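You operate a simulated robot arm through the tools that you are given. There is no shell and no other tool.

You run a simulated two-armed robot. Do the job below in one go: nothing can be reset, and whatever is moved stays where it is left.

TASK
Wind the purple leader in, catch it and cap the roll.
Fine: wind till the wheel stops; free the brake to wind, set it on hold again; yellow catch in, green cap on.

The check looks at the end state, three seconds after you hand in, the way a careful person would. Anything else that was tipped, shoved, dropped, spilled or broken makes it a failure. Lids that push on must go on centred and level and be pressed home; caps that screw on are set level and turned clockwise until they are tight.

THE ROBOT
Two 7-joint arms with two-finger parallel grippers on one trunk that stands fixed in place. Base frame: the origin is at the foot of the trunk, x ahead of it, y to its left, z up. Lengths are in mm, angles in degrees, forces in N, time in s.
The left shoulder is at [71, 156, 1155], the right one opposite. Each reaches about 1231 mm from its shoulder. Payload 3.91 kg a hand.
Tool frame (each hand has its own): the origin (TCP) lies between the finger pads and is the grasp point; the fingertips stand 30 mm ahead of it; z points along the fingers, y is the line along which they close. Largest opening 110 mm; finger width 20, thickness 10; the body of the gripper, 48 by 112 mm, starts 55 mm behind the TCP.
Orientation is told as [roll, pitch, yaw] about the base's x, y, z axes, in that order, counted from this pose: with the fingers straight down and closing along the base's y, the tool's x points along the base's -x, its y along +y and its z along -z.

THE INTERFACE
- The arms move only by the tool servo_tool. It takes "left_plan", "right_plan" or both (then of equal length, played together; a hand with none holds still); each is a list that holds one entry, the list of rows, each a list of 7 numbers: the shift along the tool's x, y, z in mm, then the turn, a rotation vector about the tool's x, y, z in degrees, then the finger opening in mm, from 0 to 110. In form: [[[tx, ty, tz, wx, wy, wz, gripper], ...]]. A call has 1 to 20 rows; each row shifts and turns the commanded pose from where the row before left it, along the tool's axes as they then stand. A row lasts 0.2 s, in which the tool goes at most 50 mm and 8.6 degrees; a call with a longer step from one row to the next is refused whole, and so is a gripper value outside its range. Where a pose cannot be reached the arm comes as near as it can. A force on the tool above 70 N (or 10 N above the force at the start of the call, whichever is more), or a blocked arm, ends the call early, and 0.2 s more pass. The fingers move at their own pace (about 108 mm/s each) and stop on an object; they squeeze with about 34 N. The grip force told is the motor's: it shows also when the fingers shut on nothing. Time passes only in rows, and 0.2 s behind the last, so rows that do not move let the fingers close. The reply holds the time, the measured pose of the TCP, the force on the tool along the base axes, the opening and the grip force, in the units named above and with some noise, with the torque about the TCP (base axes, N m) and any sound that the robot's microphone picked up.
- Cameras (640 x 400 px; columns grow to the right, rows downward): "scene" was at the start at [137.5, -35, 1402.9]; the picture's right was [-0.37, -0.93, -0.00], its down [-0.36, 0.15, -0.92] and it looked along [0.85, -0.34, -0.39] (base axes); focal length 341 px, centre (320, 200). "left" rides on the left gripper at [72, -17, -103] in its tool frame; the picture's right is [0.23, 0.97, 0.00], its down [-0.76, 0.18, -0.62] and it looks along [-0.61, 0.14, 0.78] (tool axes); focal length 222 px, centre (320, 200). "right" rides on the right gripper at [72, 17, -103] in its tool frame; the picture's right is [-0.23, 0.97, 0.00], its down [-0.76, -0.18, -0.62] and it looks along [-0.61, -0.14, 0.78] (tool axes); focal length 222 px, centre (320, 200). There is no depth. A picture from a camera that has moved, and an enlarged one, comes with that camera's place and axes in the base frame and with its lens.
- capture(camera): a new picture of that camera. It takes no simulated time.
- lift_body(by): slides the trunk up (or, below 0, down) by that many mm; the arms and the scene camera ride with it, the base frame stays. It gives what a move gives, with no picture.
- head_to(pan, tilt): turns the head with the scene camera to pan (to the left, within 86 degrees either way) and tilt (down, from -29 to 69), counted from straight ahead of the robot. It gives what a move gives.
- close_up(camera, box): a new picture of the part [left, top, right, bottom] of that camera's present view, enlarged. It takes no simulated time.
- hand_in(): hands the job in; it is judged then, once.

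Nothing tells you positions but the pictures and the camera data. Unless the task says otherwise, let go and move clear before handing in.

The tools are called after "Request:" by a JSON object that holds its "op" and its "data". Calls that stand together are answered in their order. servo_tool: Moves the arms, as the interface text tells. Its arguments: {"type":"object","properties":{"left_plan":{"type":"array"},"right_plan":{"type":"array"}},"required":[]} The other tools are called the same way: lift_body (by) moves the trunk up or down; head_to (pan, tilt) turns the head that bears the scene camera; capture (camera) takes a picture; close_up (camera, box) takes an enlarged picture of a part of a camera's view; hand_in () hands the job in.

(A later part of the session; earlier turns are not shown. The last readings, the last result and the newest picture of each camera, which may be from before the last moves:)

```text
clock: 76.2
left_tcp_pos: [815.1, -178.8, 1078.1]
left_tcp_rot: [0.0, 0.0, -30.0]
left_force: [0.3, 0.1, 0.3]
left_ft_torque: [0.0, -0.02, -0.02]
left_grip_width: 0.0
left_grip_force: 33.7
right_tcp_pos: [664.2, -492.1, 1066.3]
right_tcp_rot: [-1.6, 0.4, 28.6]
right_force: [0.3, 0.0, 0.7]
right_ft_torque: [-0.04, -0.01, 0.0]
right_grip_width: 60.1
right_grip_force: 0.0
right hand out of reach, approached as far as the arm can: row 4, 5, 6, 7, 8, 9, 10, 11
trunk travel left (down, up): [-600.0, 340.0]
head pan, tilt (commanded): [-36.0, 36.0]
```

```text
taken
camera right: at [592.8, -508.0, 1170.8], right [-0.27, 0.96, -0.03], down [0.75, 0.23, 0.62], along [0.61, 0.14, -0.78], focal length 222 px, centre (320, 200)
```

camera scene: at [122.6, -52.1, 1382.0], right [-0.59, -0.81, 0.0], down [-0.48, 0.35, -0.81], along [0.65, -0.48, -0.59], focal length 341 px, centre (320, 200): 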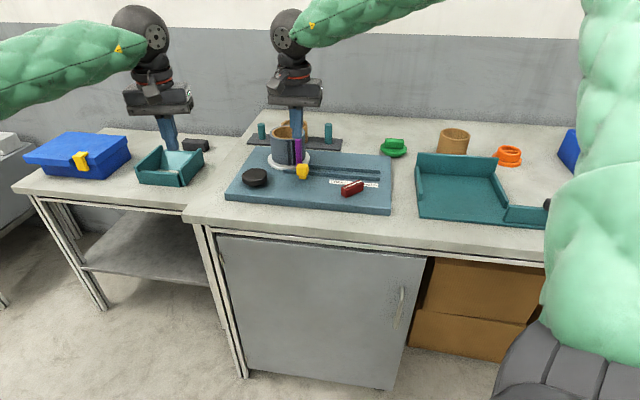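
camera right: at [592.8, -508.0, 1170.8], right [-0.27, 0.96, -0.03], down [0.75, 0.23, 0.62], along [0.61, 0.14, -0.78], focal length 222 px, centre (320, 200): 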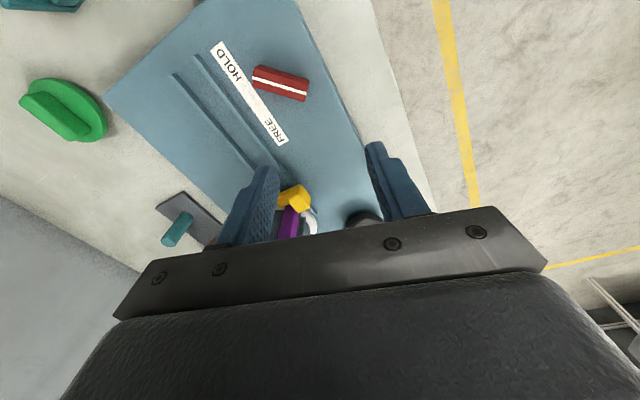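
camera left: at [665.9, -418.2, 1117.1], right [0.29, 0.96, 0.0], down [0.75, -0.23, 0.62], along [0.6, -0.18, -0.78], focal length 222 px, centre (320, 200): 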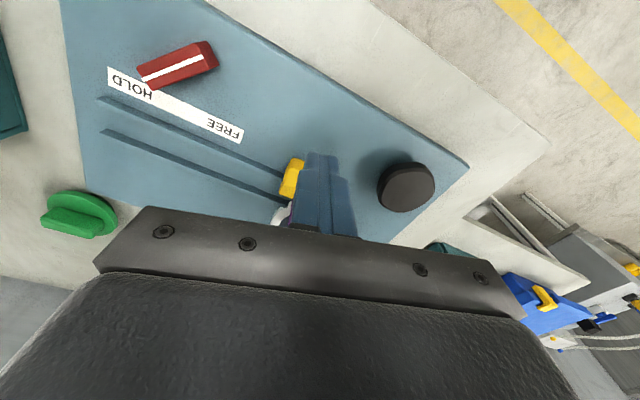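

Important: yaw +45 is out of reach there and the arm strayed (safely, above everything). I'll use yaw −135 instead; first I turn back to −45 where I am.

Request:
{"op": "servo_tool", "data": {"right_plan": [[[0, 0, 0, 0, 0, 8, 60], [0, 0, 0, 0, 0, 8, 60], [0, 0, 0, 0, 0, 8, 60], [0, 0, 0, 0, 0, 8, 60], [0, 0, 0, 0, 0, 8, 60], [0, 0, 0, 0, 0, 8, 60], [0, 0, 0, 0, 0, 8, 60], [0, 0, 0, 0, 0, 8, 60], [0, 0, 0, 0, 0, 8, 60]]]}}

Request:
{"op": "capture", "data": {"camera": "scene"}}

```text
clock: 78.2
left_tcp_pos: [815.4, -180.7, 1076.1]
left_tcp_rot: [0.1, 0.0, -30.0]
left_force: [0.5, -0.5, -0.6]
left_ft_torque: [0.0, 0.03, 0.03]
left_grip_width: 0.1
left_grip_force: 33.9
right_tcp_pos: [664.6, -492.3, 1066.9]
right_tcp_rot: [-0.6, -0.9, -41.4]
right_force: [1.1, 0.1, -0.7]
right_ft_torque: [-0.02, 0.0, -0.03]
right_grip_width: 60.0
right_grip_force: 0.2
trunk travel left (down, up): [-600.0, 340.0]
head pan, tilt (commanded): [-36.0, 36.0]
```

```text
taken
camera scene: at [122.4, -51.4, 1382.1], right [-0.59, -0.81, 0.0], down [-0.48, 0.35, -0.81], along [0.65, -0.48, -0.59], focal length 341 px, centre (320, 200)
```

scene: 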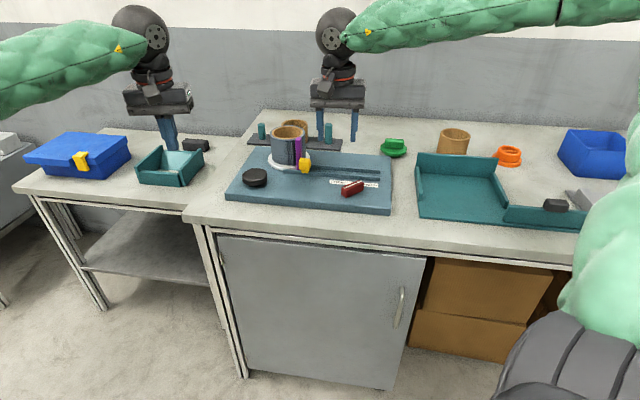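

Nothing was disturbed. I remove the small tilt the detour left and check the pose.

Request:
{"op": "servo_tool", "data": {"right_plan": [[[0, 0, 0, -0.6, 0.9, 0, 60], [0, 0, 0, 0, 0, 3.5, 60], [0, 0, 0, 0, 0, 0, 60]]]}}

```text
clock: 79.0
left_tcp_pos: [815.8, -179.6, 1075.9]
left_tcp_rot: [0.0, 0.0, -30.0]
left_force: [-1.0, 0.3, -0.9]
left_ft_torque: [-0.03, 0.04, -0.03]
left_grip_width: 0.3
left_grip_force: 33.8
right_tcp_pos: [666.0, -492.6, 1065.8]
right_tcp_rot: [0.0, 0.1, -44.8]
right_force: [0.9, 0.0, 0.1]
right_ft_torque: [-0.02, -0.01, 0.0]
right_grip_width: 60.3
right_grip_force: 0.2
trunk travel left (down, up): [-600.0, 340.0]
head pan, tilt (commanded): [-36.0, 36.0]
```

The hand is level again at yaw −45. I return over the cap.

Request:
{"op": "servo_tool", "data": {"right_plan": [[[-39, -18.8, -1.75, 0, 0, 0, 60], [-39, -18.8, -1.75, 0, 0, 0, 60], [-39, -18.8, -1.75, 0, 0, 0, 60], [-39, -18.8, -1.75, 0, 0, 0, 60], [-39, -18.8, -1.75, 0, 0, 0, 60], [-39, -18.8, -1.75, 0, 0, 0, 60], [-39, -18.8, -1.75, 0, 0, 0, 60], [-39, -18.8, -1.75, 0, 0, 0, 60]]]}}

```text
clock: 80.8
left_tcp_pos: [815.8, -181.5, 1075.4]
left_tcp_rot: [0.1, 0.1, -30.0]
left_force: [-0.4, -0.3, 0.9]
left_ft_torque: [-0.01, -0.01, 0.01]
left_grip_width: 0.0
left_grip_force: 33.6
right_tcp_pos: [781.9, -821.5, 1078.8]
right_tcp_rot: [0.2, 0.1, -44.7]
right_force: [-0.5, 0.0, -0.4]
right_ft_torque: [0.0, 0.02, -0.01]
right_grip_width: 60.1
right_grip_force: 0.0
trunk travel left (down, up): [-600.0, 340.0]
head pan, tilt (commanded): [-36.0, 36.0]
```

I am over the cap. Now I turn toward yaw −135, a few rows at a time.

Request:
{"op": "servo_tool", "data": {"right_plan": [[[0, 0, 0, 0, 0, 8, 60], [0, 0, 0, 0, 0, 8, 60], [0, 0, 0, 0, 0, 8, 60], [0, 0, 0, 0, 0, 8, 60], [0, 0, 0, 0, 0, 8, 60]]]}}

```text
clock: 82.0
left_tcp_pos: [815.9, -179.9, 1076.2]
left_tcp_rot: [0.1, 0.0, -30.0]
left_force: [0.6, -0.1, 0.0]
left_ft_torque: [-0.01, -0.01, 0.0]
left_grip_width: 0.1
left_grip_force: 33.7
right_tcp_pos: [779.9, -820.0, 1081.1]
right_tcp_rot: [0.1, 0.1, -84.8]
right_force: [-0.6, 0.2, 0.9]
right_ft_torque: [0.02, -0.04, 0.0]
right_grip_width: 60.1
right_grip_force: 0.2
trunk travel left (down, up): [-600.0, 340.0]
head pan, tilt (commanded): [-36.0, 36.0]
```

Request:
{"op": "servo_tool", "data": {"right_plan": [[[0, 0, 0, 0, 0, 8, 60], [0, 0, 0, 0, 0, 8, 60], [0, 0, 0, 0, 0, 8, 60]]]}}

```text
clock: 82.8
left_tcp_pos: [816.7, -179.6, 1076.6]
left_tcp_rot: [0.1, 0.0, -30.0]
left_force: [0.3, -0.6, -0.4]
left_ft_torque: [-0.01, 0.01, 0.01]
left_grip_width: 0.1
left_grip_force: 34.1
right_tcp_pos: [779.8, -819.2, 1079.4]
right_tcp_rot: [0.0, 0.0, -108.8]
right_force: [0.0, 0.3, -0.3]
right_ft_torque: [-0.03, -0.02, 0.0]
right_grip_width: 59.9
right_grip_force: 0.0
trunk travel left (down, up): [-600.0, 340.0]
head pan, tilt (commanded): [-36.0, 36.0]
```

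The turn is going well at yaw −109. I finish the remaining 26°.

Request:
{"op": "servo_tool", "data": {"right_plan": [[[0, 0, 0, 0, 0, 8, 60], [0, 0, 0, 0, 0, 8, 60]]]}}

Request:
{"op": "capture", "data": {"camera": "right"}}

```text
clock: 83.4
left_tcp_pos: [815.1, -179.8, 1076.3]
left_tcp_rot: [0.0, 0.0, -30.0]
left_force: [0.2, -0.7, -0.1]
left_ft_torque: [-0.03, 0.01, -0.03]
left_grip_width: 0.0
left_grip_force: 34.0
right_tcp_pos: [782.2, -820.1, 1080.2]
right_tcp_rot: [-0.1, 0.1, -124.8]
right_force: [-0.6, -0.2, -0.5]
right_ft_torque: [-0.01, 0.03, -0.01]
right_grip_width: 59.8
right_grip_force: 0.1
trunk travel left (down, up): [-600.0, 340.0]
head pan, tilt (commanded): [-36.0, 36.0]
```

```text
taken
camera right: at [837.6, -769.0, 1183.3], right [0.67, -0.74, 0.0], down [-0.58, -0.53, 0.62], along [-0.46, -0.42, -0.78], focal length 222 px, centre (320, 200)
```

right: 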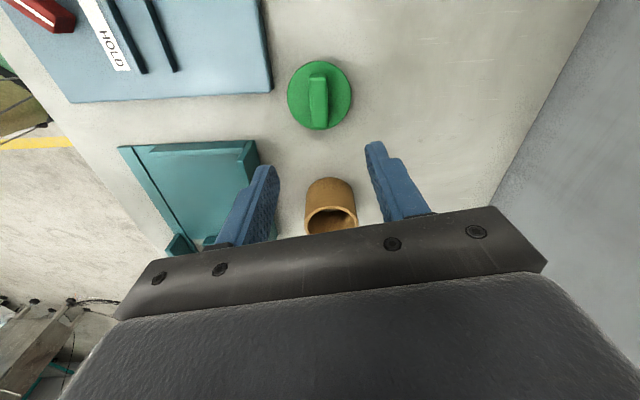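

The handle now lies nearly in line with the fingers. I zoom to measure the remaining angle and offset.

Request:
{"op": "close_up", "data": {"camera": "right", "box": [264, 55, 376, 125]}}

```text
5.71 times, centred on (320, 90) of right
camera zoom: at [837.6, -769.0, 1183.3], right [0.67, -0.74, 0.0], down [-0.58, -0.53, 0.62], along [-0.46, -0.42, -0.78], focal length 1269 px, centre (320, 829)
```

zoom: 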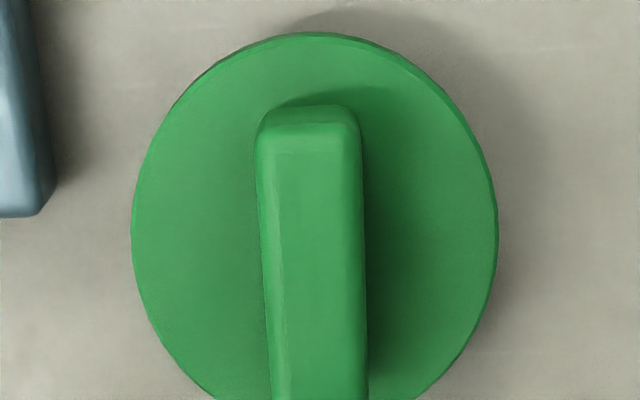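

The handle is 10.7° off and about centred. I turn the last bit and descend to look again.

Request:
{"op": "servo_tool", "data": {"right_plan": [[[0, 0, 0, 0, 0, 5.4, 60], [0, 0, 0, 0, 0, 5.3, 60], [0, 0, 30, 0, 0, 0, 60], [0, 0, 35, 0, 0, 0, 60], [0, 0, 35, 0, 0, 0, 60]]]}}

Request:
{"op": "close_up", "data": {"camera": "right", "box": [240, 60, 400, 160]}}

Request:
{"op": "close_up", "data": {"camera": "scene", "box": [346, 90, 442, 150]}}

```text
clock: 84.6
left_tcp_pos: [816.3, -181.0, 1075.4]
left_tcp_rot: [0.0, 0.1, -30.0]
left_force: [0.1, -0.3, -0.4]
left_ft_torque: [0.03, 0.0, -0.02]
left_grip_width: 0.0
left_grip_force: 34.3
right_tcp_pos: [780.9, -821.4, 977.7]
right_tcp_rot: [-0.1, 0.2, -135.4]
right_force: [-0.1, 0.1, 0.8]
right_ft_torque: [0.02, -0.03, -0.04]
right_grip_width: 60.1
right_grip_force: 0.1
trunk travel left (down, up): [-600.0, 340.0]
head pan, tilt (commanded): [-36.0, 36.0]
```

```text
4.00 times, centred on (320, 110) of right
camera zoom: at [845.9, -781.5, 1081.6], right [0.52, -0.85, 0.0], down [-0.67, -0.41, 0.62], along [-0.53, -0.32, -0.78], focal length 888 px, centre (320, 560)
```

zoom: 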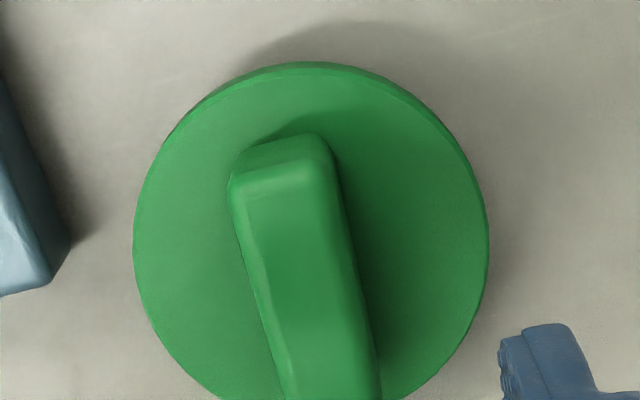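

```text
6.67 times, centred on (394, 120) of scene
camera zoom: at [123.2, -52.7, 1382.0], right [-0.59, -0.81, 0.0], down [-0.48, 0.35, -0.81], along [0.65, -0.48, -0.59], focal length 2275 px, centre (-173, 733)
```

zoom: 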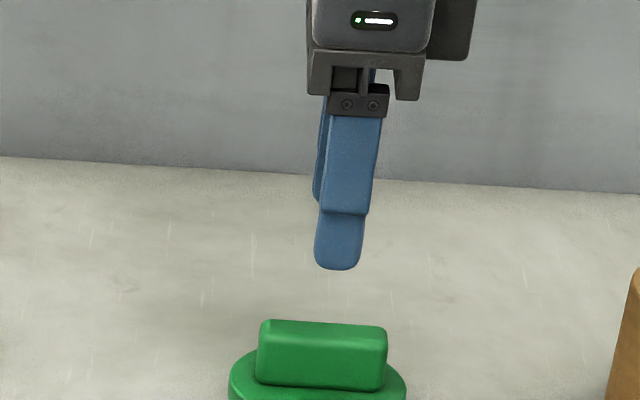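

The hand is aligned to within 2 mm. I shift, go down astride the handle, and close.

Request:
{"op": "servo_tool", "data": {"right_plan": [[[-0.5, -1.5, 25, 0, 0, 0, 50], [0, 0, 25, 0, 0, 0, 50], [0, 0, 10, 0, 0, 0, 50]]]}}

Request:
{"op": "close_up", "data": {"camera": "right", "box": [200, 60, 440, 210]}}

Request:
{"op": "close_up", "data": {"camera": "scene", "box": [346, 105, 442, 165]}}

```text
clock: 85.4
left_tcp_pos: [816.1, -179.3, 1077.8]
left_tcp_rot: [0.0, 0.0, -30.0]
left_force: [-0.4, 0.5, 0.3]
left_ft_torque: [0.0, 0.02, 0.01]
left_grip_width: 0.1
left_grip_force: 34.1
right_tcp_pos: [780.7, -820.0, 920.5]
right_tcp_rot: [0.0, 0.1, -135.5]
right_force: [0.2, -0.3, 0.7]
right_ft_torque: [0.01, 0.03, -0.02]
right_grip_width: 50.2
right_grip_force: 0.1
trunk travel left (down, up): [-600.0, 340.0]
head pan, tilt (commanded): [-36.0, 36.0]
```

```text
2.67 times, centred on (320, 135) of right
camera zoom: at [844.3, -779.6, 1024.1], right [0.52, -0.85, 0.0], down [-0.67, -0.41, 0.62], along [-0.53, -0.32, -0.78], focal length 592 px, centre (320, 373)
```

zoom: 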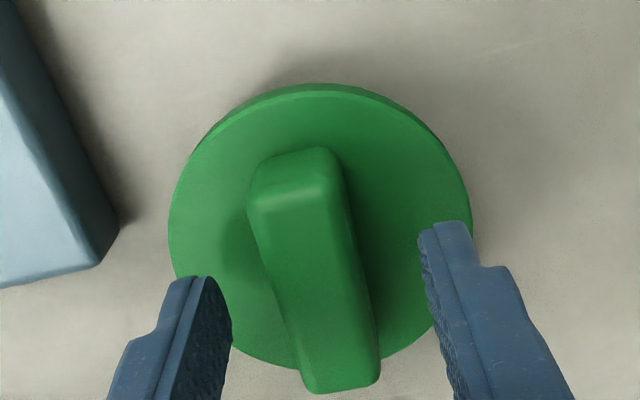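

```text
6.67 times, centred on (394, 135) of scene
camera zoom: at [122.3, -51.8, 1382.1], right [-0.59, -0.81, 0.0], down [-0.48, 0.35, -0.81], along [0.65, -0.48, -0.59], focal length 2275 px, centre (-173, 633)
```

zoom: 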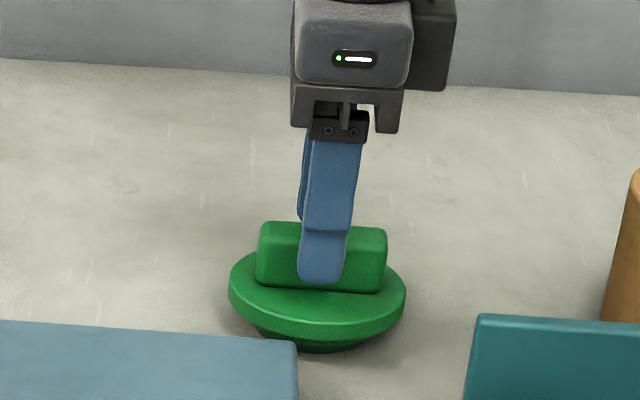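

The fingers straddle the handle with the tips just above the disc. I close the grip.

Request:
{"op": "servo_tool", "data": {"right_plan": [[[0, 1, 1, 0, 0, 0, 40], [0, 0, 0, 0, 0, 0, 20], [0, 0, 0, 0, 0, 0, 10], [0, 0, 0, 0, 0, 0, 10], [0, 0, 0, 0, 0, 0, 10]]]}}

Request:
{"op": "close_up", "data": {"camera": "right", "box": [200, 60, 440, 210]}}

```text
clock: 86.6
left_tcp_pos: [815.8, -179.7, 1075.5]
left_tcp_rot: [0.0, 0.1, -30.0]
left_force: [0.1, 1.1, 0.4]
left_ft_torque: [0.0, 0.0, 0.0]
left_grip_width: 0.0
left_grip_force: 33.7
right_tcp_pos: [780.1, -820.4, 919.0]
right_tcp_rot: [-0.1, 0.1, -135.4]
right_force: [0.6, -0.3, 0.3]
right_ft_torque: [-0.01, 0.01, 0.03]
right_grip_width: 20.9
right_grip_force: 33.9
trunk travel left (down, up): [-600.0, 340.0]
head pan, tilt (commanded): [-36.0, 36.0]
```

```text
2.67 times, centred on (320, 135) of right
camera zoom: at [845.7, -780.2, 1022.4], right [0.52, -0.85, 0.0], down [-0.67, -0.41, 0.62], along [-0.53, -0.32, -0.78], focal length 592 px, centre (320, 373)
```

zoom: 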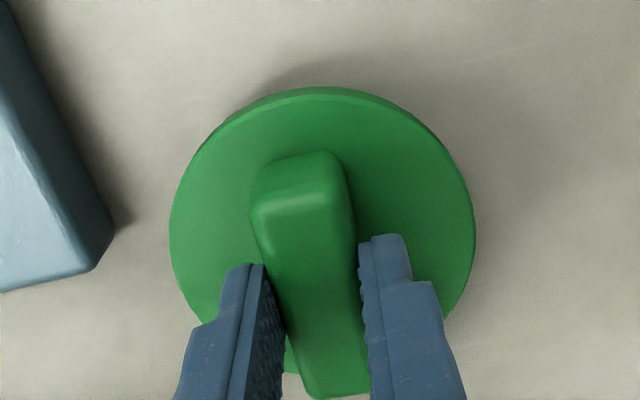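

The cap is gripped (20.9 mm). I lift it straight up and check that it comes level.

Request:
{"op": "servo_tool", "data": {"right_plan": [[[0, 0, -8, 0, 0, 0, 10], [0, 0, -20, 0, 0, 0, 10], [0, 0, -35, 0, 0, 0, 10], [0, 0, -40, 0, 0, 0, 10], [0, 0, -40, 0, 0, 0, 10], [0, 0, -40, 0, 0, 0, 10]]]}}

Request:
{"op": "capture", "data": {"camera": "scene"}}

Request:
{"op": "close_up", "data": {"camera": "right", "box": [200, 60, 440, 210]}}

```text
clock: 88.0
left_tcp_pos: [815.0, -178.4, 1076.5]
left_tcp_rot: [0.0, 0.0, -30.0]
left_force: [-0.4, 0.1, -0.3]
left_ft_torque: [0.0, 0.0, 0.01]
left_grip_width: 0.0
left_grip_force: 34.2
right_tcp_pos: [776.4, -819.4, 1103.5]
right_tcp_rot: [0.0, 0.1, -135.5]
right_force: [-0.1, 0.2, -0.4]
right_ft_torque: [-0.03, -0.03, 0.02]
right_grip_width: 21.2
right_grip_force: 34.0
trunk travel left (down, up): [-600.0, 340.0]
head pan, tilt (commanded): [-36.0, 36.0]
```

```text
taken
camera scene: at [121.7, -51.0, 1382.1], right [-0.59, -0.81, 0.0], down [-0.48, 0.35, -0.81], along [0.65, -0.48, -0.59], focal length 341 px, centre (320, 200)
```

scene: 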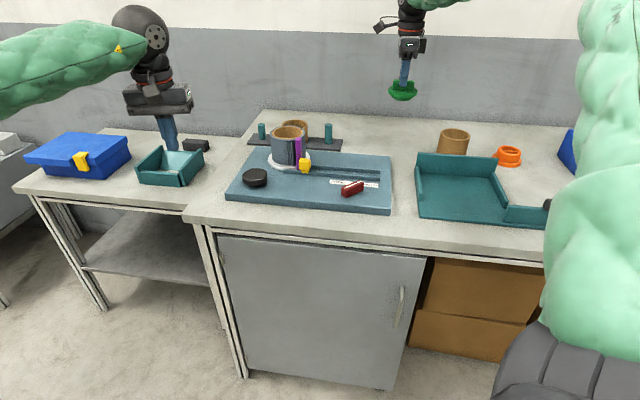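

```text
2.67 times, centred on (320, 135) of right
camera zoom: at [841.7, -779.8, 1207.7], right [0.52, -0.85, 0.0], down [-0.67, -0.41, 0.62], along [-0.53, -0.32, -0.78], focal length 592 px, centre (320, 373)
```

zoom: 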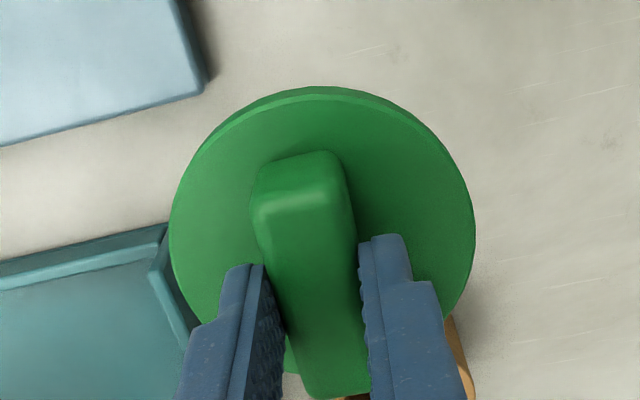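

The cap is lifted and level. I look at its underside from the scene camera and bring the left hand camera over the roll to fix the roll's centre.

Request:
{"op": "close_up", "data": {"camera": "scene", "box": [370, 60, 434, 100]}}

Request:
{"op": "servo_tool", "data": {"left_plan": [[[0, 0, 0, 0, 0, -7.5, 0], [0, 0, 0, 0, 0, -7.5, 0], [0, 0, 0, 0, 0, -7.5, 0], [0, 0, 0, 0, 0, -7.5, 0], [-4.2, -36.7, -13, 0, 0, 0, 0], [-4.2, -36.7, -13, 0, 0, 0, 0], [-4.2, -36.7, -13, 0, 0, 0, 0], [-4.2, -36.7, -13, 0, 0, 0, 0], [-4.2, -36.7, -13, 0, 0, 0, 0], [-4.2, -36.7, -13, 0, 0, 0, 0]]]}}

Request:
{"op": "capture", "data": {"camera": "left"}}

Request:
{"op": "close_up", "data": {"camera": "left", "box": [160, 60, 320, 160]}}

```text
10.00 times, centred on (402, 80) of scene
camera zoom: at [121.7, -51.0, 1382.1], right [-0.59, -0.81, 0.0], down [-0.48, 0.35, -0.81], along [0.65, -0.48, -0.59], focal length 3412 px, centre (-500, 1400)
```

zoom: 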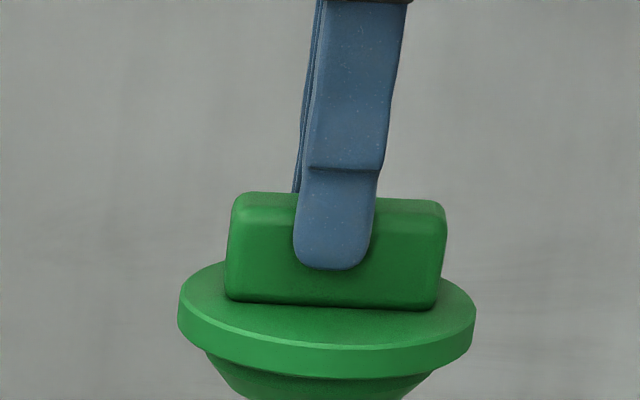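

```text
clock: 90.2
left_tcp_pos: [840.5, -398.6, 1153.4]
left_tcp_rot: [0.1, 0.0, 0.2]
left_force: [0.0, -0.8, 0.1]
left_ft_torque: [0.02, 0.0, -0.02]
left_grip_width: 0.1
left_grip_force: 33.8
right_tcp_pos: [777.1, -821.7, 1101.1]
right_tcp_rot: [-0.2, 0.1, -135.4]
right_force: [-1.7, -0.7, -0.4]
right_ft_torque: [0.04, -0.03, 0.0]
right_grip_width: 21.1
right_grip_force: 34.0
trunk travel left (down, up): [-600.0, 340.0]
head pan, tilt (commanded): [-36.0, 36.0]
```

```text
taken
camera left: at [769.4, -417.4, 1258.1], right [-0.23, 0.97, 0.0], down [0.76, 0.18, 0.62], along [0.61, 0.14, -0.78], focal length 222 px, centre (320, 200)
```

left: 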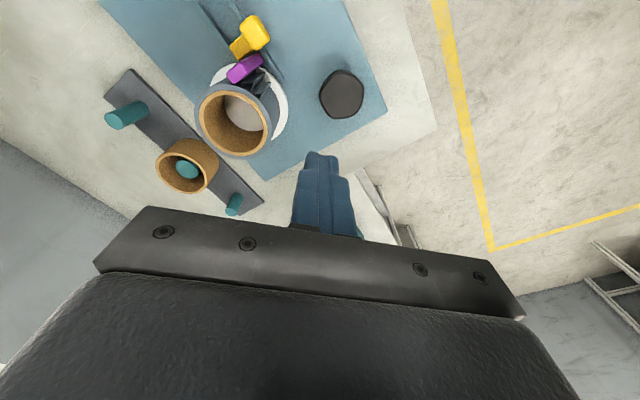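

```text
4.00 times, centred on (240, 110) of left
camera zoom: at [769.4, -417.4, 1258.1], right [-0.23, 0.97, 0.0], down [0.76, 0.18, 0.62], along [0.61, 0.14, -0.78], focal length 888 px, centre (640, 560)
```

zoom: 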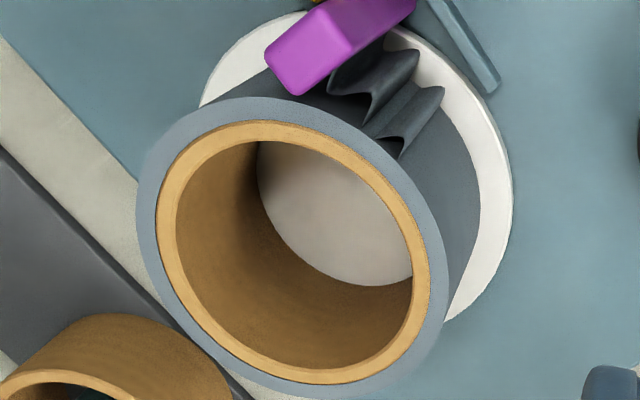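

I have a fine view of the roll's rim from above. I measure the wheel in the same picture too, to calibrate position relative to the pivot found by gripping.

Request:
{"op": "close_up", "data": {"camera": "left", "box": [300, 60, 380, 110]}}

Request:
{"op": "close_up", "data": {"camera": "left", "box": [180, 50, 308, 130]}}

Request:
{"op": "close_up", "data": {"camera": "scene", "box": [240, 110, 336, 170]}}

```text
8.00 times, centred on (340, 85) of left
camera zoom: at [769.4, -417.4, 1258.1], right [-0.23, 0.97, 0.0], down [0.76, 0.18, 0.62], along [0.61, 0.14, -0.78], focal length 1777 px, centre (160, 1120)
```

zoom: 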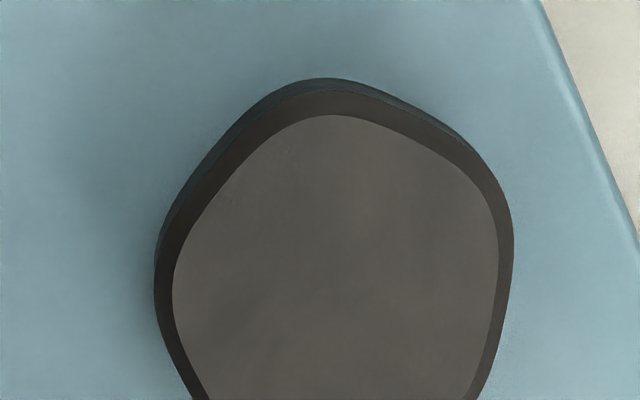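

```text
5.00 times, centred on (244, 90) of left
camera zoom: at [769.4, -417.4, 1258.1], right [-0.23, 0.97, 0.0], down [0.76, 0.18, 0.62], along [0.61, 0.14, -0.78], focal length 1111 px, centre (700, 750)
```

zoom: 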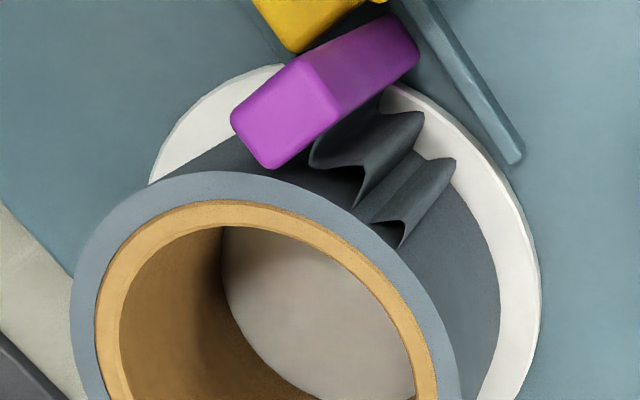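

```text
6.67 times, centred on (288, 140) of scene
camera zoom: at [121.5, -54.6, 1382.0], right [-0.59, -0.81, 0.0], down [-0.48, 0.35, -0.81], along [0.65, -0.47, -0.59], focal length 2275 px, centre (533, 600)
```

zoom: 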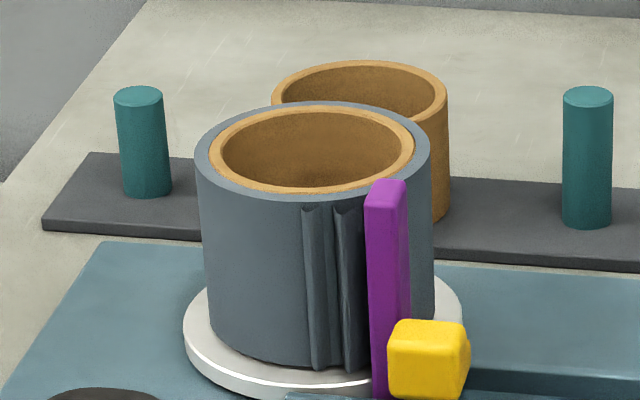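

The roll's centre comes out near (897, −501), rim top ≈970. I withdraw the left hand, and then carry the cap toward the roll at a safe height.

Request:
{"op": "servo_tool", "data": {"left_plan": [[[4.2, 40, 0, 0, 0, 0, 0], [4.2, 40, 0, 0, 0, 0, 0], [4.2, 40, 0, 0, 0, 0, 0], [4.2, 40, 0, 0, 0, 0, 0], [4.2, 40, 0, 0, 0, 0, 0], [4.2, 30, 0, 0, 0, 0, 0]]]}}

Request:
{"op": "servo_tool", "data": {"right_plan": [[[38.5, -18, -1.2, 0, 0, 0, 10], [38.5, -18, -1.2, 0, 0, 0, 10], [38.5, -18, -1.2, 0, 0, 0, 10]]]}}

```text
clock: 91.6
left_tcp_pos: [816.4, -167.6, 1152.8]
left_tcp_rot: [-0.1, 0.1, 0.0]
left_force: [0.4, 0.5, 0.0]
left_ft_torque: [0.0, -0.06, -0.01]
left_grip_width: 0.1
left_grip_force: 33.6
right_tcp_pos: [777.4, -819.5, 1103.5]
right_tcp_rot: [0.0, 0.1, -135.5]
right_force: [-0.8, 0.0, -0.5]
right_ft_torque: [-0.04, -0.03, -0.03]
right_grip_width: 21.2
right_grip_force: 33.9
trunk travel left (down, up): [-600.0, 340.0]
head pan, tilt (commanded): [-36.0, 36.0]
```

```text
clock: 92.4
left_tcp_pos: [817.4, -169.0, 1152.1]
left_tcp_rot: [0.0, 0.1, -0.1]
left_force: [0.2, -0.8, -0.1]
left_ft_torque: [0.02, 0.01, -0.01]
left_grip_width: 0.3
left_grip_force: 34.5
right_tcp_pos: [823.0, -702.7, 1103.3]
right_tcp_rot: [0.0, 0.0, -135.3]
right_force: [0.2, -0.5, -2.0]
right_ft_torque: [0.01, 0.04, 0.01]
right_grip_width: 20.9
right_grip_force: 33.8
trunk travel left (down, up): [-600.0, 340.0]
head pan, tilt (commanded): [-36.0, 36.0]
```

The move goes as commanded. I continue in short pieces.

Request:
{"op": "servo_tool", "data": {"right_plan": [[[38.5, -18, -1.2, 0, 0, 0, 10], [38.5, -18, -1.2, 0, 0, 0, 10]]]}}

Request:
{"op": "servo_tool", "data": {"right_plan": [[[38.5, -18, -1.2, 0, 0, 0, 10], [30, -14, 0, 0, 0, 0, 10]]]}}

Request:
{"op": "capture", "data": {"camera": "scene"}}

Request:
{"op": "capture", "data": {"camera": "right"}}

```text
clock: 93.0
left_tcp_pos: [816.9, -168.5, 1151.2]
left_tcp_rot: [0.0, 0.1, -0.1]
left_force: [0.5, 0.2, -0.6]
left_ft_torque: [0.01, -0.01, 0.01]
left_grip_width: 0.1
left_grip_force: 34.4
right_tcp_pos: [852.9, -622.7, 1104.2]
right_tcp_rot: [-0.2, 0.0, -135.4]
right_force: [-0.3, -0.2, -0.8]
right_ft_torque: [0.0, -0.02, -0.01]
right_grip_width: 21.0
right_grip_force: 34.2
trunk travel left (down, up): [-600.0, 340.0]
head pan, tilt (commanded): [-36.0, 36.0]
```

```text
clock: 93.6
left_tcp_pos: [817.7, -169.8, 1153.0]
left_tcp_rot: [0.1, 0.0, 0.0]
left_force: [-0.2, -0.6, 0.3]
left_ft_torque: [0.03, 0.04, 0.0]
left_grip_width: 0.0
left_grip_force: 33.5
right_tcp_pos: [877.5, -553.5, 1107.8]
right_tcp_rot: [-0.1, 0.1, -135.5]
right_force: [0.7, -0.3, -1.3]
right_ft_torque: [0.01, 0.05, 0.02]
right_grip_width: 21.2
right_grip_force: 33.9
trunk travel left (down, up): [-600.0, 340.0]
head pan, tilt (commanded): [-36.0, 36.0]
```

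```text
taken
camera scene: at [122.6, -52.2, 1382.0], right [-0.59, -0.81, 0.0], down [-0.48, 0.35, -0.81], along [0.65, -0.48, -0.59], focal length 341 px, centre (320, 200)
```

scene: 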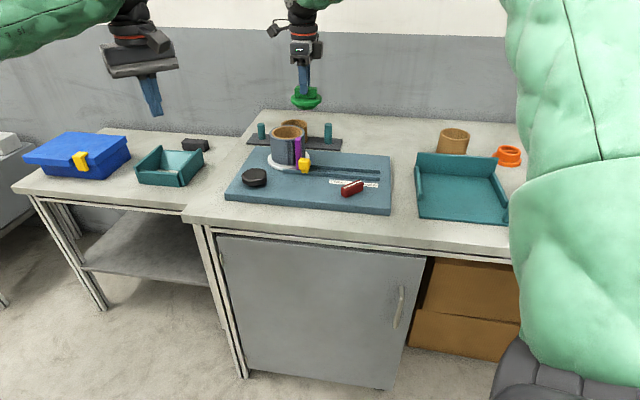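

```text
taken
camera right: at [942.6, -513.6, 1210.8], right [0.52, -0.85, 0.0], down [-0.67, -0.41, 0.62], along [-0.53, -0.32, -0.78], focal length 222 px, centre (320, 200)
```

right: 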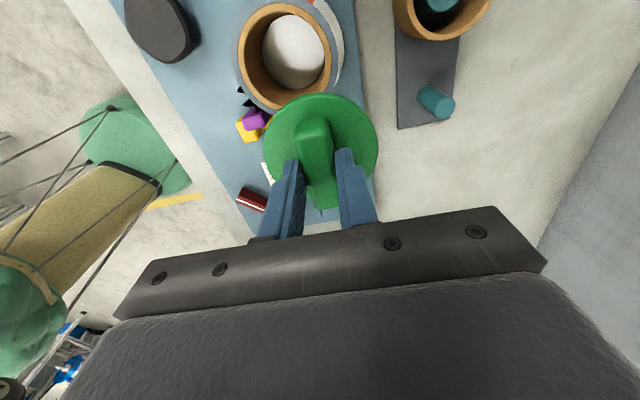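

The right hand camera now sees the roll's open rim right beside the cap. I zoom to measure the offset in the hand's own frame.

Request:
{"op": "close_up", "data": {"camera": "right", "box": [208, 0, 368, 100]}}

Request:
{"op": "close_up", "data": {"camera": "right", "box": [208, 0, 400, 120]}}

```text
4.00 times, centred on (288, 50) of right
camera zoom: at [942.6, -513.6, 1210.8], right [0.52, -0.85, 0.0], down [-0.67, -0.41, 0.62], along [-0.53, -0.32, -0.78], focal length 888 px, centre (448, 800)
```

zoom: 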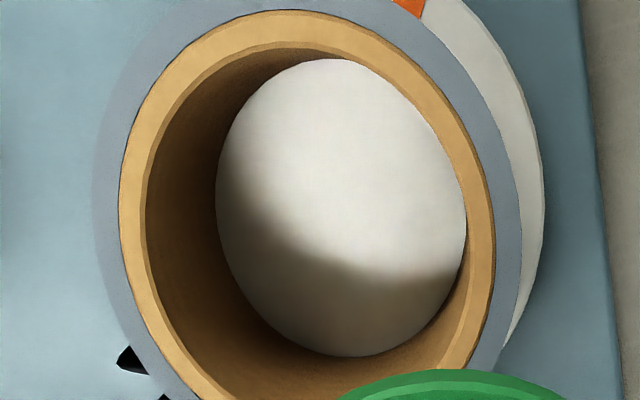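

```text
3.33 times, centred on (304, 60) of right
camera zoom: at [942.6, -513.6, 1210.8], right [0.52, -0.85, 0.0], down [-0.67, -0.41, 0.62], along [-0.53, -0.32, -0.78], focal length 740 px, centre (373, 667)
```

zoom: 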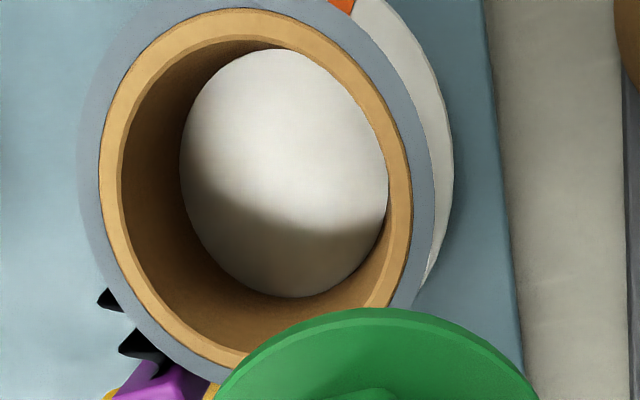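

The roll centre sits at about (49.5, −21.3) mm in the hand's frame and the cap centre about (−1, 0). I move over it at the same height and check both views.

Request:
{"op": "servo_tool", "data": {"right_plan": [[[25.2, -10.6, 0, 0, 0, 0, 10], [25.2, -10.6, 0, 0, 0, 0, 10]]]}}

Request:
{"op": "close_up", "data": {"camera": "right", "box": [200, 60, 440, 210]}}

Request:
{"op": "close_up", "data": {"camera": "scene", "box": [224, 70, 352, 150]}}

```text
clock: 94.2
left_tcp_pos: [817.0, -167.9, 1153.4]
left_tcp_rot: [-0.1, 0.0, 0.0]
left_force: [-0.1, 0.4, 0.0]
left_ft_torque: [0.03, 0.04, 0.03]
left_grip_width: 0.0
left_grip_force: 33.9
right_tcp_pos: [900.7, -500.3, 1107.8]
right_tcp_rot: [-0.1, 0.1, -135.5]
right_force: [0.8, -0.7, -0.9]
right_ft_torque: [0.01, 0.01, 0.0]
right_grip_width: 20.9
right_grip_force: 34.3
trunk travel left (down, up): [-600.0, 340.0]
head pan, tilt (commanded): [-36.0, 36.0]
```

```text
2.67 times, centred on (320, 135) of right
camera zoom: at [965.3, -460.5, 1211.6], right [0.52, -0.85, 0.0], down [-0.67, -0.41, 0.62], along [-0.53, -0.32, -0.78], focal length 592 px, centre (320, 373)
```

zoom: 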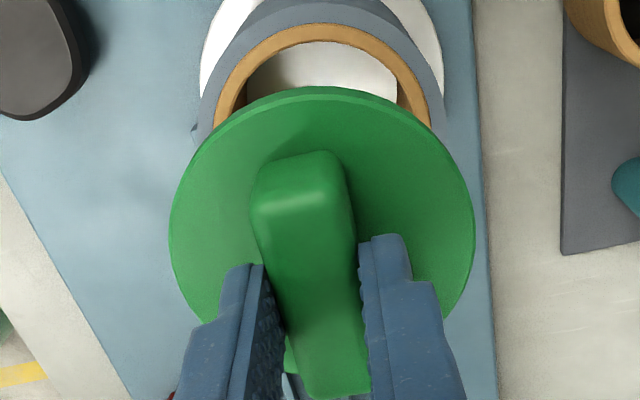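

```text
5.00 times, centred on (288, 110) of scene
camera zoom: at [122.7, -52.1, 1382.0], right [-0.59, -0.81, 0.0], down [-0.48, 0.35, -0.81], along [0.65, -0.48, -0.59], focal length 1706 px, centre (480, 650)
```

zoom: 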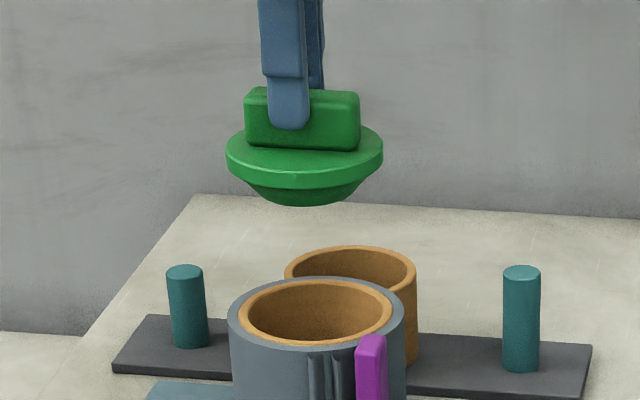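

The cap is centred over the roll in both views to about 1 mm. I lower it until the plug is just above the rim and check again.

Request:
{"op": "servo_tool", "data": {"right_plan": [[[0, 0, 25, 0, 0, 0, 10], [0, 0, 25, 0, 0, 0, 10], [0, 0, 15, 0, 0, 0, 10]]]}}

Request:
{"op": "close_up", "data": {"camera": "right", "box": [200, 60, 440, 210]}}

Request:
{"op": "close_up", "data": {"camera": "scene", "box": [240, 95, 336, 155]}}

```text
clock: 95.0
left_tcp_pos: [817.9, -168.6, 1151.8]
left_tcp_rot: [0.0, 0.0, -0.1]
left_force: [0.1, -0.4, -0.3]
left_ft_torque: [0.0, 0.02, 0.02]
left_grip_width: 0.2
left_grip_force: 33.5
right_tcp_pos: [901.0, -498.4, 1043.8]
right_tcp_rot: [-0.1, 0.1, -135.3]
right_force: [0.2, 0.0, 0.3]
right_ft_torque: [0.02, -0.01, -0.01]
right_grip_width: 20.8
right_grip_force: 33.4
trunk travel left (down, up): [-600.0, 340.0]
head pan, tilt (commanded): [-36.0, 36.0]
```

```text
2.67 times, centred on (320, 135) of right
camera zoom: at [965.9, -459.1, 1147.1], right [0.52, -0.85, 0.0], down [-0.67, -0.41, 0.62], along [-0.53, -0.32, -0.78], focal length 592 px, centre (320, 373)
```

zoom: 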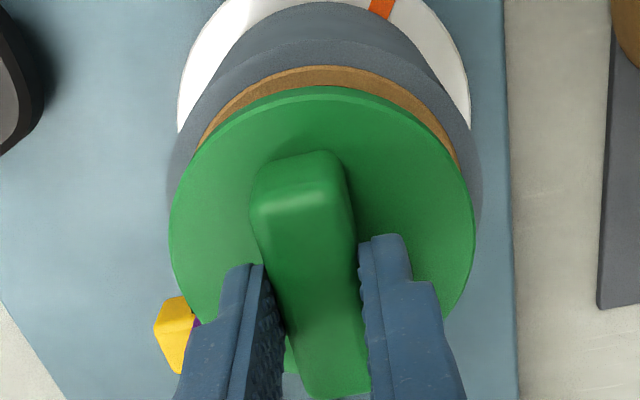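

```text
6.67 times, centred on (288, 125) of scene
camera zoom: at [122.9, -51.7, 1382.1], right [-0.59, -0.81, 0.0], down [-0.48, 0.35, -0.81], along [0.65, -0.48, -0.59], focal length 2275 px, centre (533, 700)
```

zoom: 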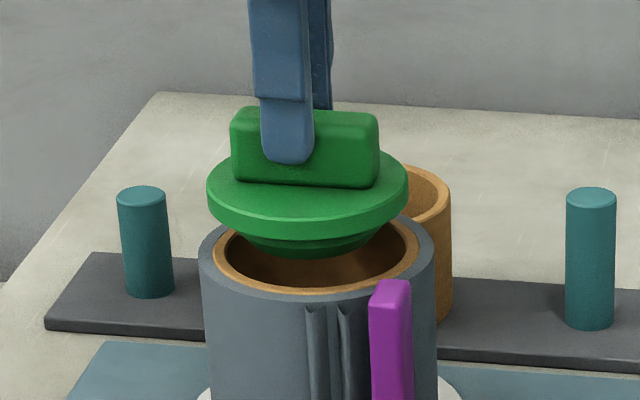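

The cap is about 1.8 mm off toward the far side. I correct that and lower gently toward first contact.

Request:
{"op": "servo_tool", "data": {"right_plan": [[[-1.7, 0.6, 0, 0, 0, 0, 10], [0, 0, 4, 0, 0, 0, 10], [0, 0, 4, 0, 0, 0, 10]]]}}

Request:
{"op": "close_up", "data": {"camera": "right", "box": [200, 60, 440, 210]}}

Request:
{"op": "close_up", "data": {"camera": "scene", "box": [240, 95, 336, 155]}}

```text
clock: 95.8
left_tcp_pos: [817.0, -167.7, 1153.2]
left_tcp_rot: [0.1, 0.0, -0.1]
left_force: [0.2, 0.1, -0.4]
left_ft_torque: [0.0, -0.03, 0.01]
left_grip_width: 0.1
left_grip_force: 34.1
right_tcp_pos: [900.4, -500.7, 1037.3]
right_tcp_rot: [-0.2, 0.1, -135.3]
right_force: [0.1, 0.4, 0.2]
right_ft_torque: [-0.01, 0.0, -0.02]
right_grip_width: 20.7
right_grip_force: 33.8
trunk travel left (down, up): [-600.0, 340.0]
head pan, tilt (commanded): [-36.0, 36.0]
```

```text
2.67 times, centred on (320, 135) of right
camera zoom: at [965.5, -460.9, 1140.3], right [0.52, -0.85, 0.0], down [-0.67, -0.41, 0.62], along [-0.53, -0.32, -0.78], focal length 592 px, centre (320, 373)
```

zoom: 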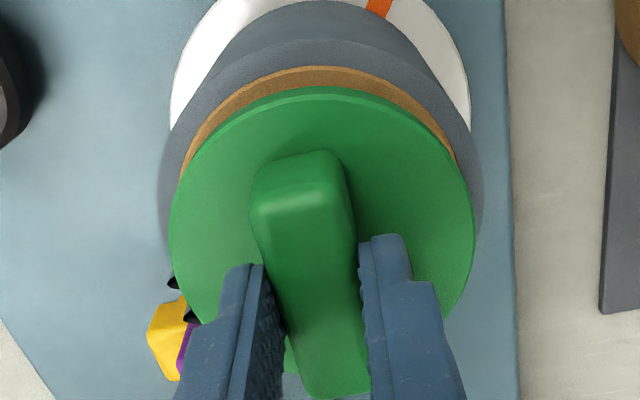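

```text
6.67 times, centred on (288, 125) of scene
camera zoom: at [122.7, -51.8, 1382.0], right [-0.59, -0.81, 0.0], down [-0.48, 0.35, -0.81], along [0.65, -0.48, -0.59], focal length 2275 px, centre (533, 700)
```

zoom: 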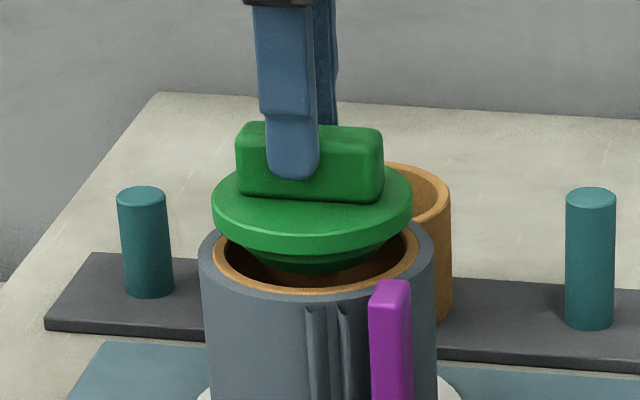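

Both views now show the cap concentric with the rim. I lower on in small steps, watching the force.

Request:
{"op": "servo_tool", "data": {"right_plan": [[[0, 0, 3, 0, 0, 0, 10], [0, 0, 3, 0, 0, 0, 10]]]}}

Request:
{"op": "servo_tool", "data": {"right_plan": [[[0, 0, 2, 0, 0, 0, 10], [0, 0, 2, 0, 0, 0, 10]]]}}

Request:
{"op": "close_up", "data": {"camera": "scene", "box": [240, 95, 336, 155]}}

Request:
{"op": "close_up", "data": {"camera": "right", "box": [200, 60, 440, 210]}}

```text
clock: 96.4
left_tcp_pos: [816.5, -168.5, 1152.9]
left_tcp_rot: [0.0, 0.0, 0.0]
left_force: [-0.9, 1.2, 0.7]
left_ft_torque: [-0.06, 0.0, 0.02]
left_grip_width: 0.1
left_grip_force: 34.4
right_tcp_pos: [899.7, -499.7, 1029.8]
right_tcp_rot: [-0.1, 0.1, -135.4]
right_force: [0.1, 0.4, -1.0]
right_ft_torque: [-0.01, -0.01, -0.01]
right_grip_width: 21.2
right_grip_force: 34.4
trunk travel left (down, up): [-600.0, 340.0]
head pan, tilt (commanded): [-36.0, 36.0]
```

```text
clock: 97.0
left_tcp_pos: [817.3, -167.0, 1152.4]
left_tcp_rot: [0.0, 0.0, 0.0]
left_force: [1.2, 0.2, -0.6]
left_ft_torque: [0.02, -0.03, -0.03]
left_grip_width: 0.2
left_grip_force: 34.0
right_tcp_pos: [900.3, -501.2, 1026.6]
right_tcp_rot: [-0.1, 0.1, -135.4]
right_force: [0.3, 0.4, -0.9]
right_ft_torque: [0.0, 0.0, -0.01]
right_grip_width: 21.2
right_grip_force: 33.7
trunk travel left (down, up): [-600.0, 340.0]
head pan, tilt (commanded): [-36.0, 36.0]
```

```text
6.67 times, centred on (288, 125) of scene
camera zoom: at [122.7, -51.8, 1382.0], right [-0.59, -0.81, 0.0], down [-0.48, 0.35, -0.81], along [0.65, -0.48, -0.59], focal length 2275 px, centre (533, 700)
```

zoom: 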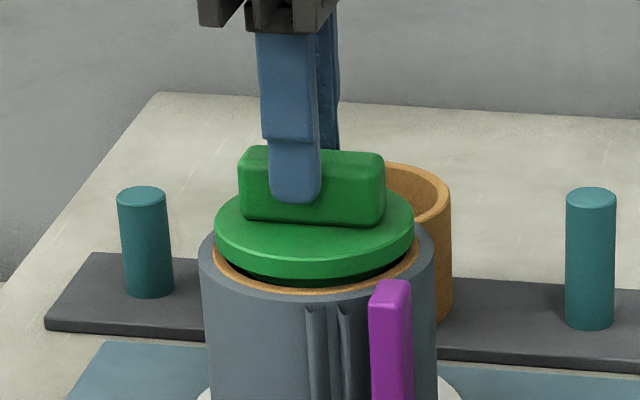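

```text
2.67 times, centred on (320, 135) of right
camera zoom: at [965.1, -461.0, 1129.8], right [0.52, -0.85, 0.0], down [-0.67, -0.41, 0.62], along [-0.53, -0.32, -0.78], focal length 592 px, centre (320, 373)
```

zoom: 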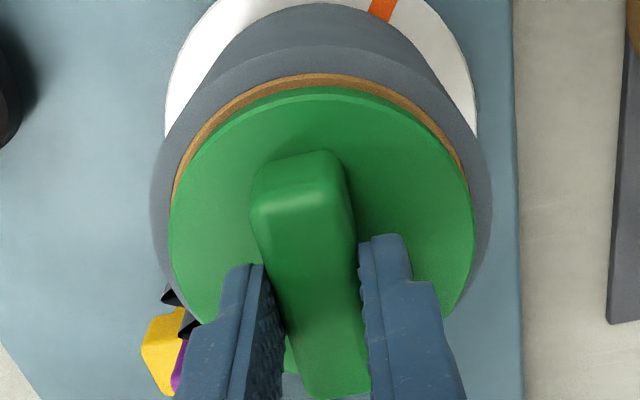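

The plug enters the core freely. I keep lowering until it seats and then press.

Request:
{"op": "servo_tool", "data": {"right_plan": [[[0, 0, 2, 0, 0, 0, 10], [0, 0, 2, 0, 0, 0, 10]]]}}

Request:
{"op": "servo_tool", "data": {"right_plan": [[[0, 0, 1.5, 0, 0, 0, 10], [0, 0, 1.5, 0, 0, 0, 10]]]}}

Request:
{"op": "close_up", "data": {"camera": "scene", "box": [240, 95, 336, 155]}}

Request:
{"op": "close_up", "data": {"camera": "right", "box": [200, 60, 440, 210]}}

```text
clock: 97.6
left_tcp_pos: [816.4, -169.0, 1152.0]
left_tcp_rot: [0.0, 0.0, -0.1]
left_force: [-0.4, -0.4, -0.3]
left_ft_torque: [0.02, -0.01, 0.01]
left_grip_width: 0.0
left_grip_force: 33.6
right_tcp_pos: [899.4, -501.3, 1023.2]
right_tcp_rot: [-0.1, 0.1, -135.4]
right_force: [-0.3, -0.2, -1.2]
right_ft_torque: [0.05, -0.01, -0.01]
right_grip_width: 21.0
right_grip_force: 33.9
trunk travel left (down, up): [-600.0, 340.0]
head pan, tilt (commanded): [-36.0, 36.0]
```

```text
clock: 98.2
left_tcp_pos: [816.6, -168.4, 1154.6]
left_tcp_rot: [0.0, -0.1, 0.0]
left_force: [0.4, -0.7, -0.1]
left_ft_torque: [-0.01, 0.0, 0.0]
left_grip_width: 0.0
left_grip_force: 34.0
right_tcp_pos: [899.2, -499.4, 1022.4]
right_tcp_rot: [0.1, 0.2, -135.5]
right_force: [1.9, -3.0, 15.3]
right_ft_torque: [-0.45, 0.4, 0.02]
right_grip_width: 21.1
right_grip_force: 34.0
trunk travel left (down, up): [-600.0, 340.0]
head pan, tilt (commanded): [-36.0, 36.0]
```

```text
6.67 times, centred on (288, 125) of scene
camera zoom: at [121.5, -51.3, 1382.5], right [-0.59, -0.81, 0.0], down [-0.48, 0.35, -0.81], along [0.65, -0.48, -0.59], focal length 2275 px, centre (533, 700)
```

zoom: 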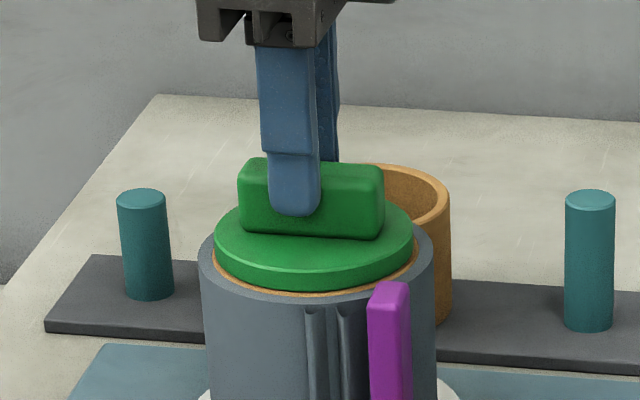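

```text
2.67 times, centred on (320, 135) of right
camera zoom: at [964.5, -460.4, 1125.8], right [0.52, -0.85, 0.0], down [-0.67, -0.41, 0.62], along [-0.53, -0.32, -0.78], focal length 592 px, centre (320, 373)
```

zoom: 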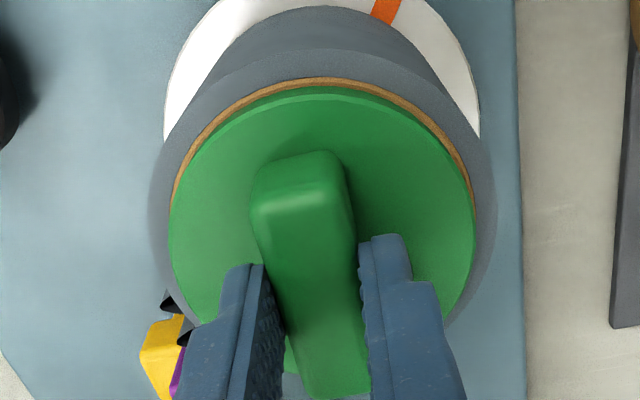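

Contact at about 15 N with the disc almost on the rim. I press on in 1 mm steps to drive it home.

Request:
{"op": "servo_tool", "data": {"right_plan": [[[0, 0, 1, 0, 0, 0, 10], [0, 0, 1, 0, 0, 0, 10]]]}}

Request:
{"op": "close_up", "data": {"camera": "scene", "box": [256, 115, 320, 155]}}

```text
clock: 98.8
left_tcp_pos: [815.6, -169.1, 1153.0]
left_tcp_rot: [0.1, 0.1, 0.0]
left_force: [0.5, -0.2, 1.1]
left_ft_torque: [0.0, 0.0, -0.02]
left_grip_width: 0.0
left_grip_force: 33.8
right_tcp_pos: [900.4, -500.1, 1019.9]
right_tcp_rot: [0.1, 0.2, -135.4]
right_force: [4.4, -5.0, 24.9]
right_ft_torque: [-0.11, -0.14, 0.03]
right_grip_width: 21.4
right_grip_force: 33.8
trunk travel left (down, up): [-600.0, 340.0]
head pan, tilt (commanded): [-36.0, 36.0]
```

```text
10.00 times, centred on (288, 135) of scene
camera zoom: at [120.9, -50.9, 1382.4], right [-0.59, -0.81, 0.0], down [-0.47, 0.35, -0.81], along [0.65, -0.48, -0.59], focal length 3412 px, centre (640, 850)
```

zoom: 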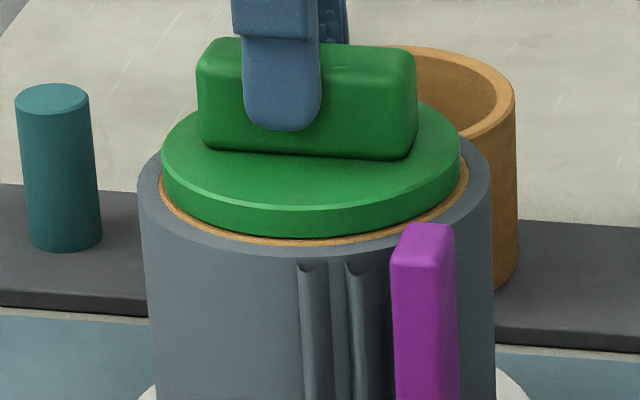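

Request:
{"op": "servo_tool", "data": {"right_plan": [[[0, 0, 1, 0, 0, 0, 10], [0, 0, 1, 0, 0, 0, 10]]]}}

Request:
{"op": "close_up", "data": {"camera": "scene", "box": [256, 115, 320, 155]}}

```text
clock: 99.4
left_tcp_pos: [816.0, -167.1, 1154.6]
left_tcp_rot: [0.0, 0.0, 0.0]
left_force: [0.0, -0.1, 0.0]
left_ft_torque: [0.03, -0.01, 0.02]
left_grip_width: 0.0
left_grip_force: 34.0
right_tcp_pos: [901.4, -499.2, 1016.7]
right_tcp_rot: [0.1, 0.1, -135.4]
right_force: [6.7, -4.2, 24.6]
right_ft_torque: [-0.15, -0.14, 0.0]
right_grip_width: 20.9
right_grip_force: 34.1
trunk travel left (down, up): [-600.0, 340.0]
head pan, tilt (commanded): [-36.0, 36.0]
```

```text
10.00 times, centred on (288, 135) of scene
camera zoom: at [120.9, -50.9, 1382.3], right [-0.59, -0.81, 0.0], down [-0.47, 0.35, -0.81], along [0.65, -0.48, -0.59], focal length 3412 px, centre (640, 850)
```

zoom: 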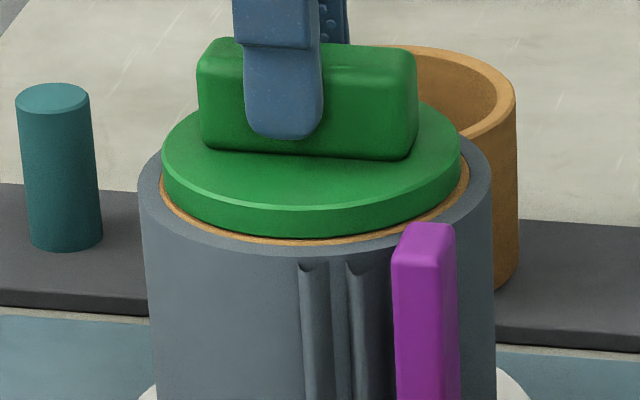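

The fingers slipped down the handle at 25 N while the cap held still, so the tips will soon bear on the disc itself. I continue down to press directly on the disc with more force.

Request:
{"op": "servo_tool", "data": {"right_plan": [[[0, 0, 1.5, 0, 0, 0, 10], [0, 0, 1.5, 0, 0, 0, 10]]]}}

Request:
{"op": "close_up", "data": {"camera": "scene", "box": [256, 115, 320, 155]}}

```text
clock: 100.0
left_tcp_pos: [814.7, -167.4, 1154.3]
left_tcp_rot: [0.0, 0.0, 0.0]
left_force: [-0.5, -0.4, -1.1]
left_ft_torque: [-0.01, -0.01, 0.01]
left_grip_width: 0.0
left_grip_force: 34.4
right_tcp_pos: [899.2, -499.4, 1014.1]
right_tcp_rot: [-0.1, 0.2, -135.4]
right_force: [7.1, -5.7, 24.0]
right_ft_torque: [-0.1, -0.12, -0.03]
right_grip_width: 20.9
right_grip_force: 33.4
trunk travel left (down, up): [-600.0, 340.0]
head pan, tilt (commanded): [-36.0, 36.0]
```

```text
10.00 times, centred on (288, 135) of scene
camera zoom: at [121.0, -51.0, 1382.3], right [-0.59, -0.81, 0.0], down [-0.47, 0.35, -0.81], along [0.65, -0.48, -0.59], focal length 3412 px, centre (640, 850)
```

zoom: 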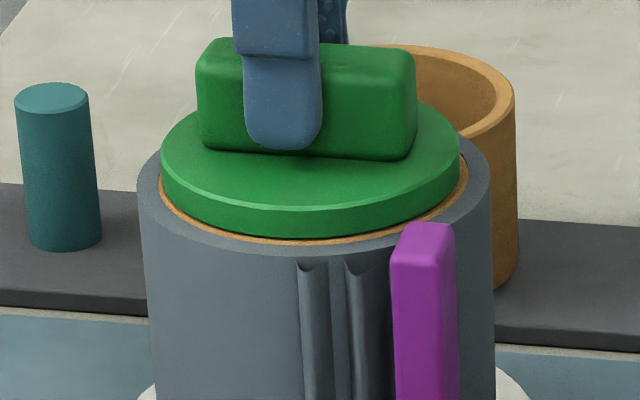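

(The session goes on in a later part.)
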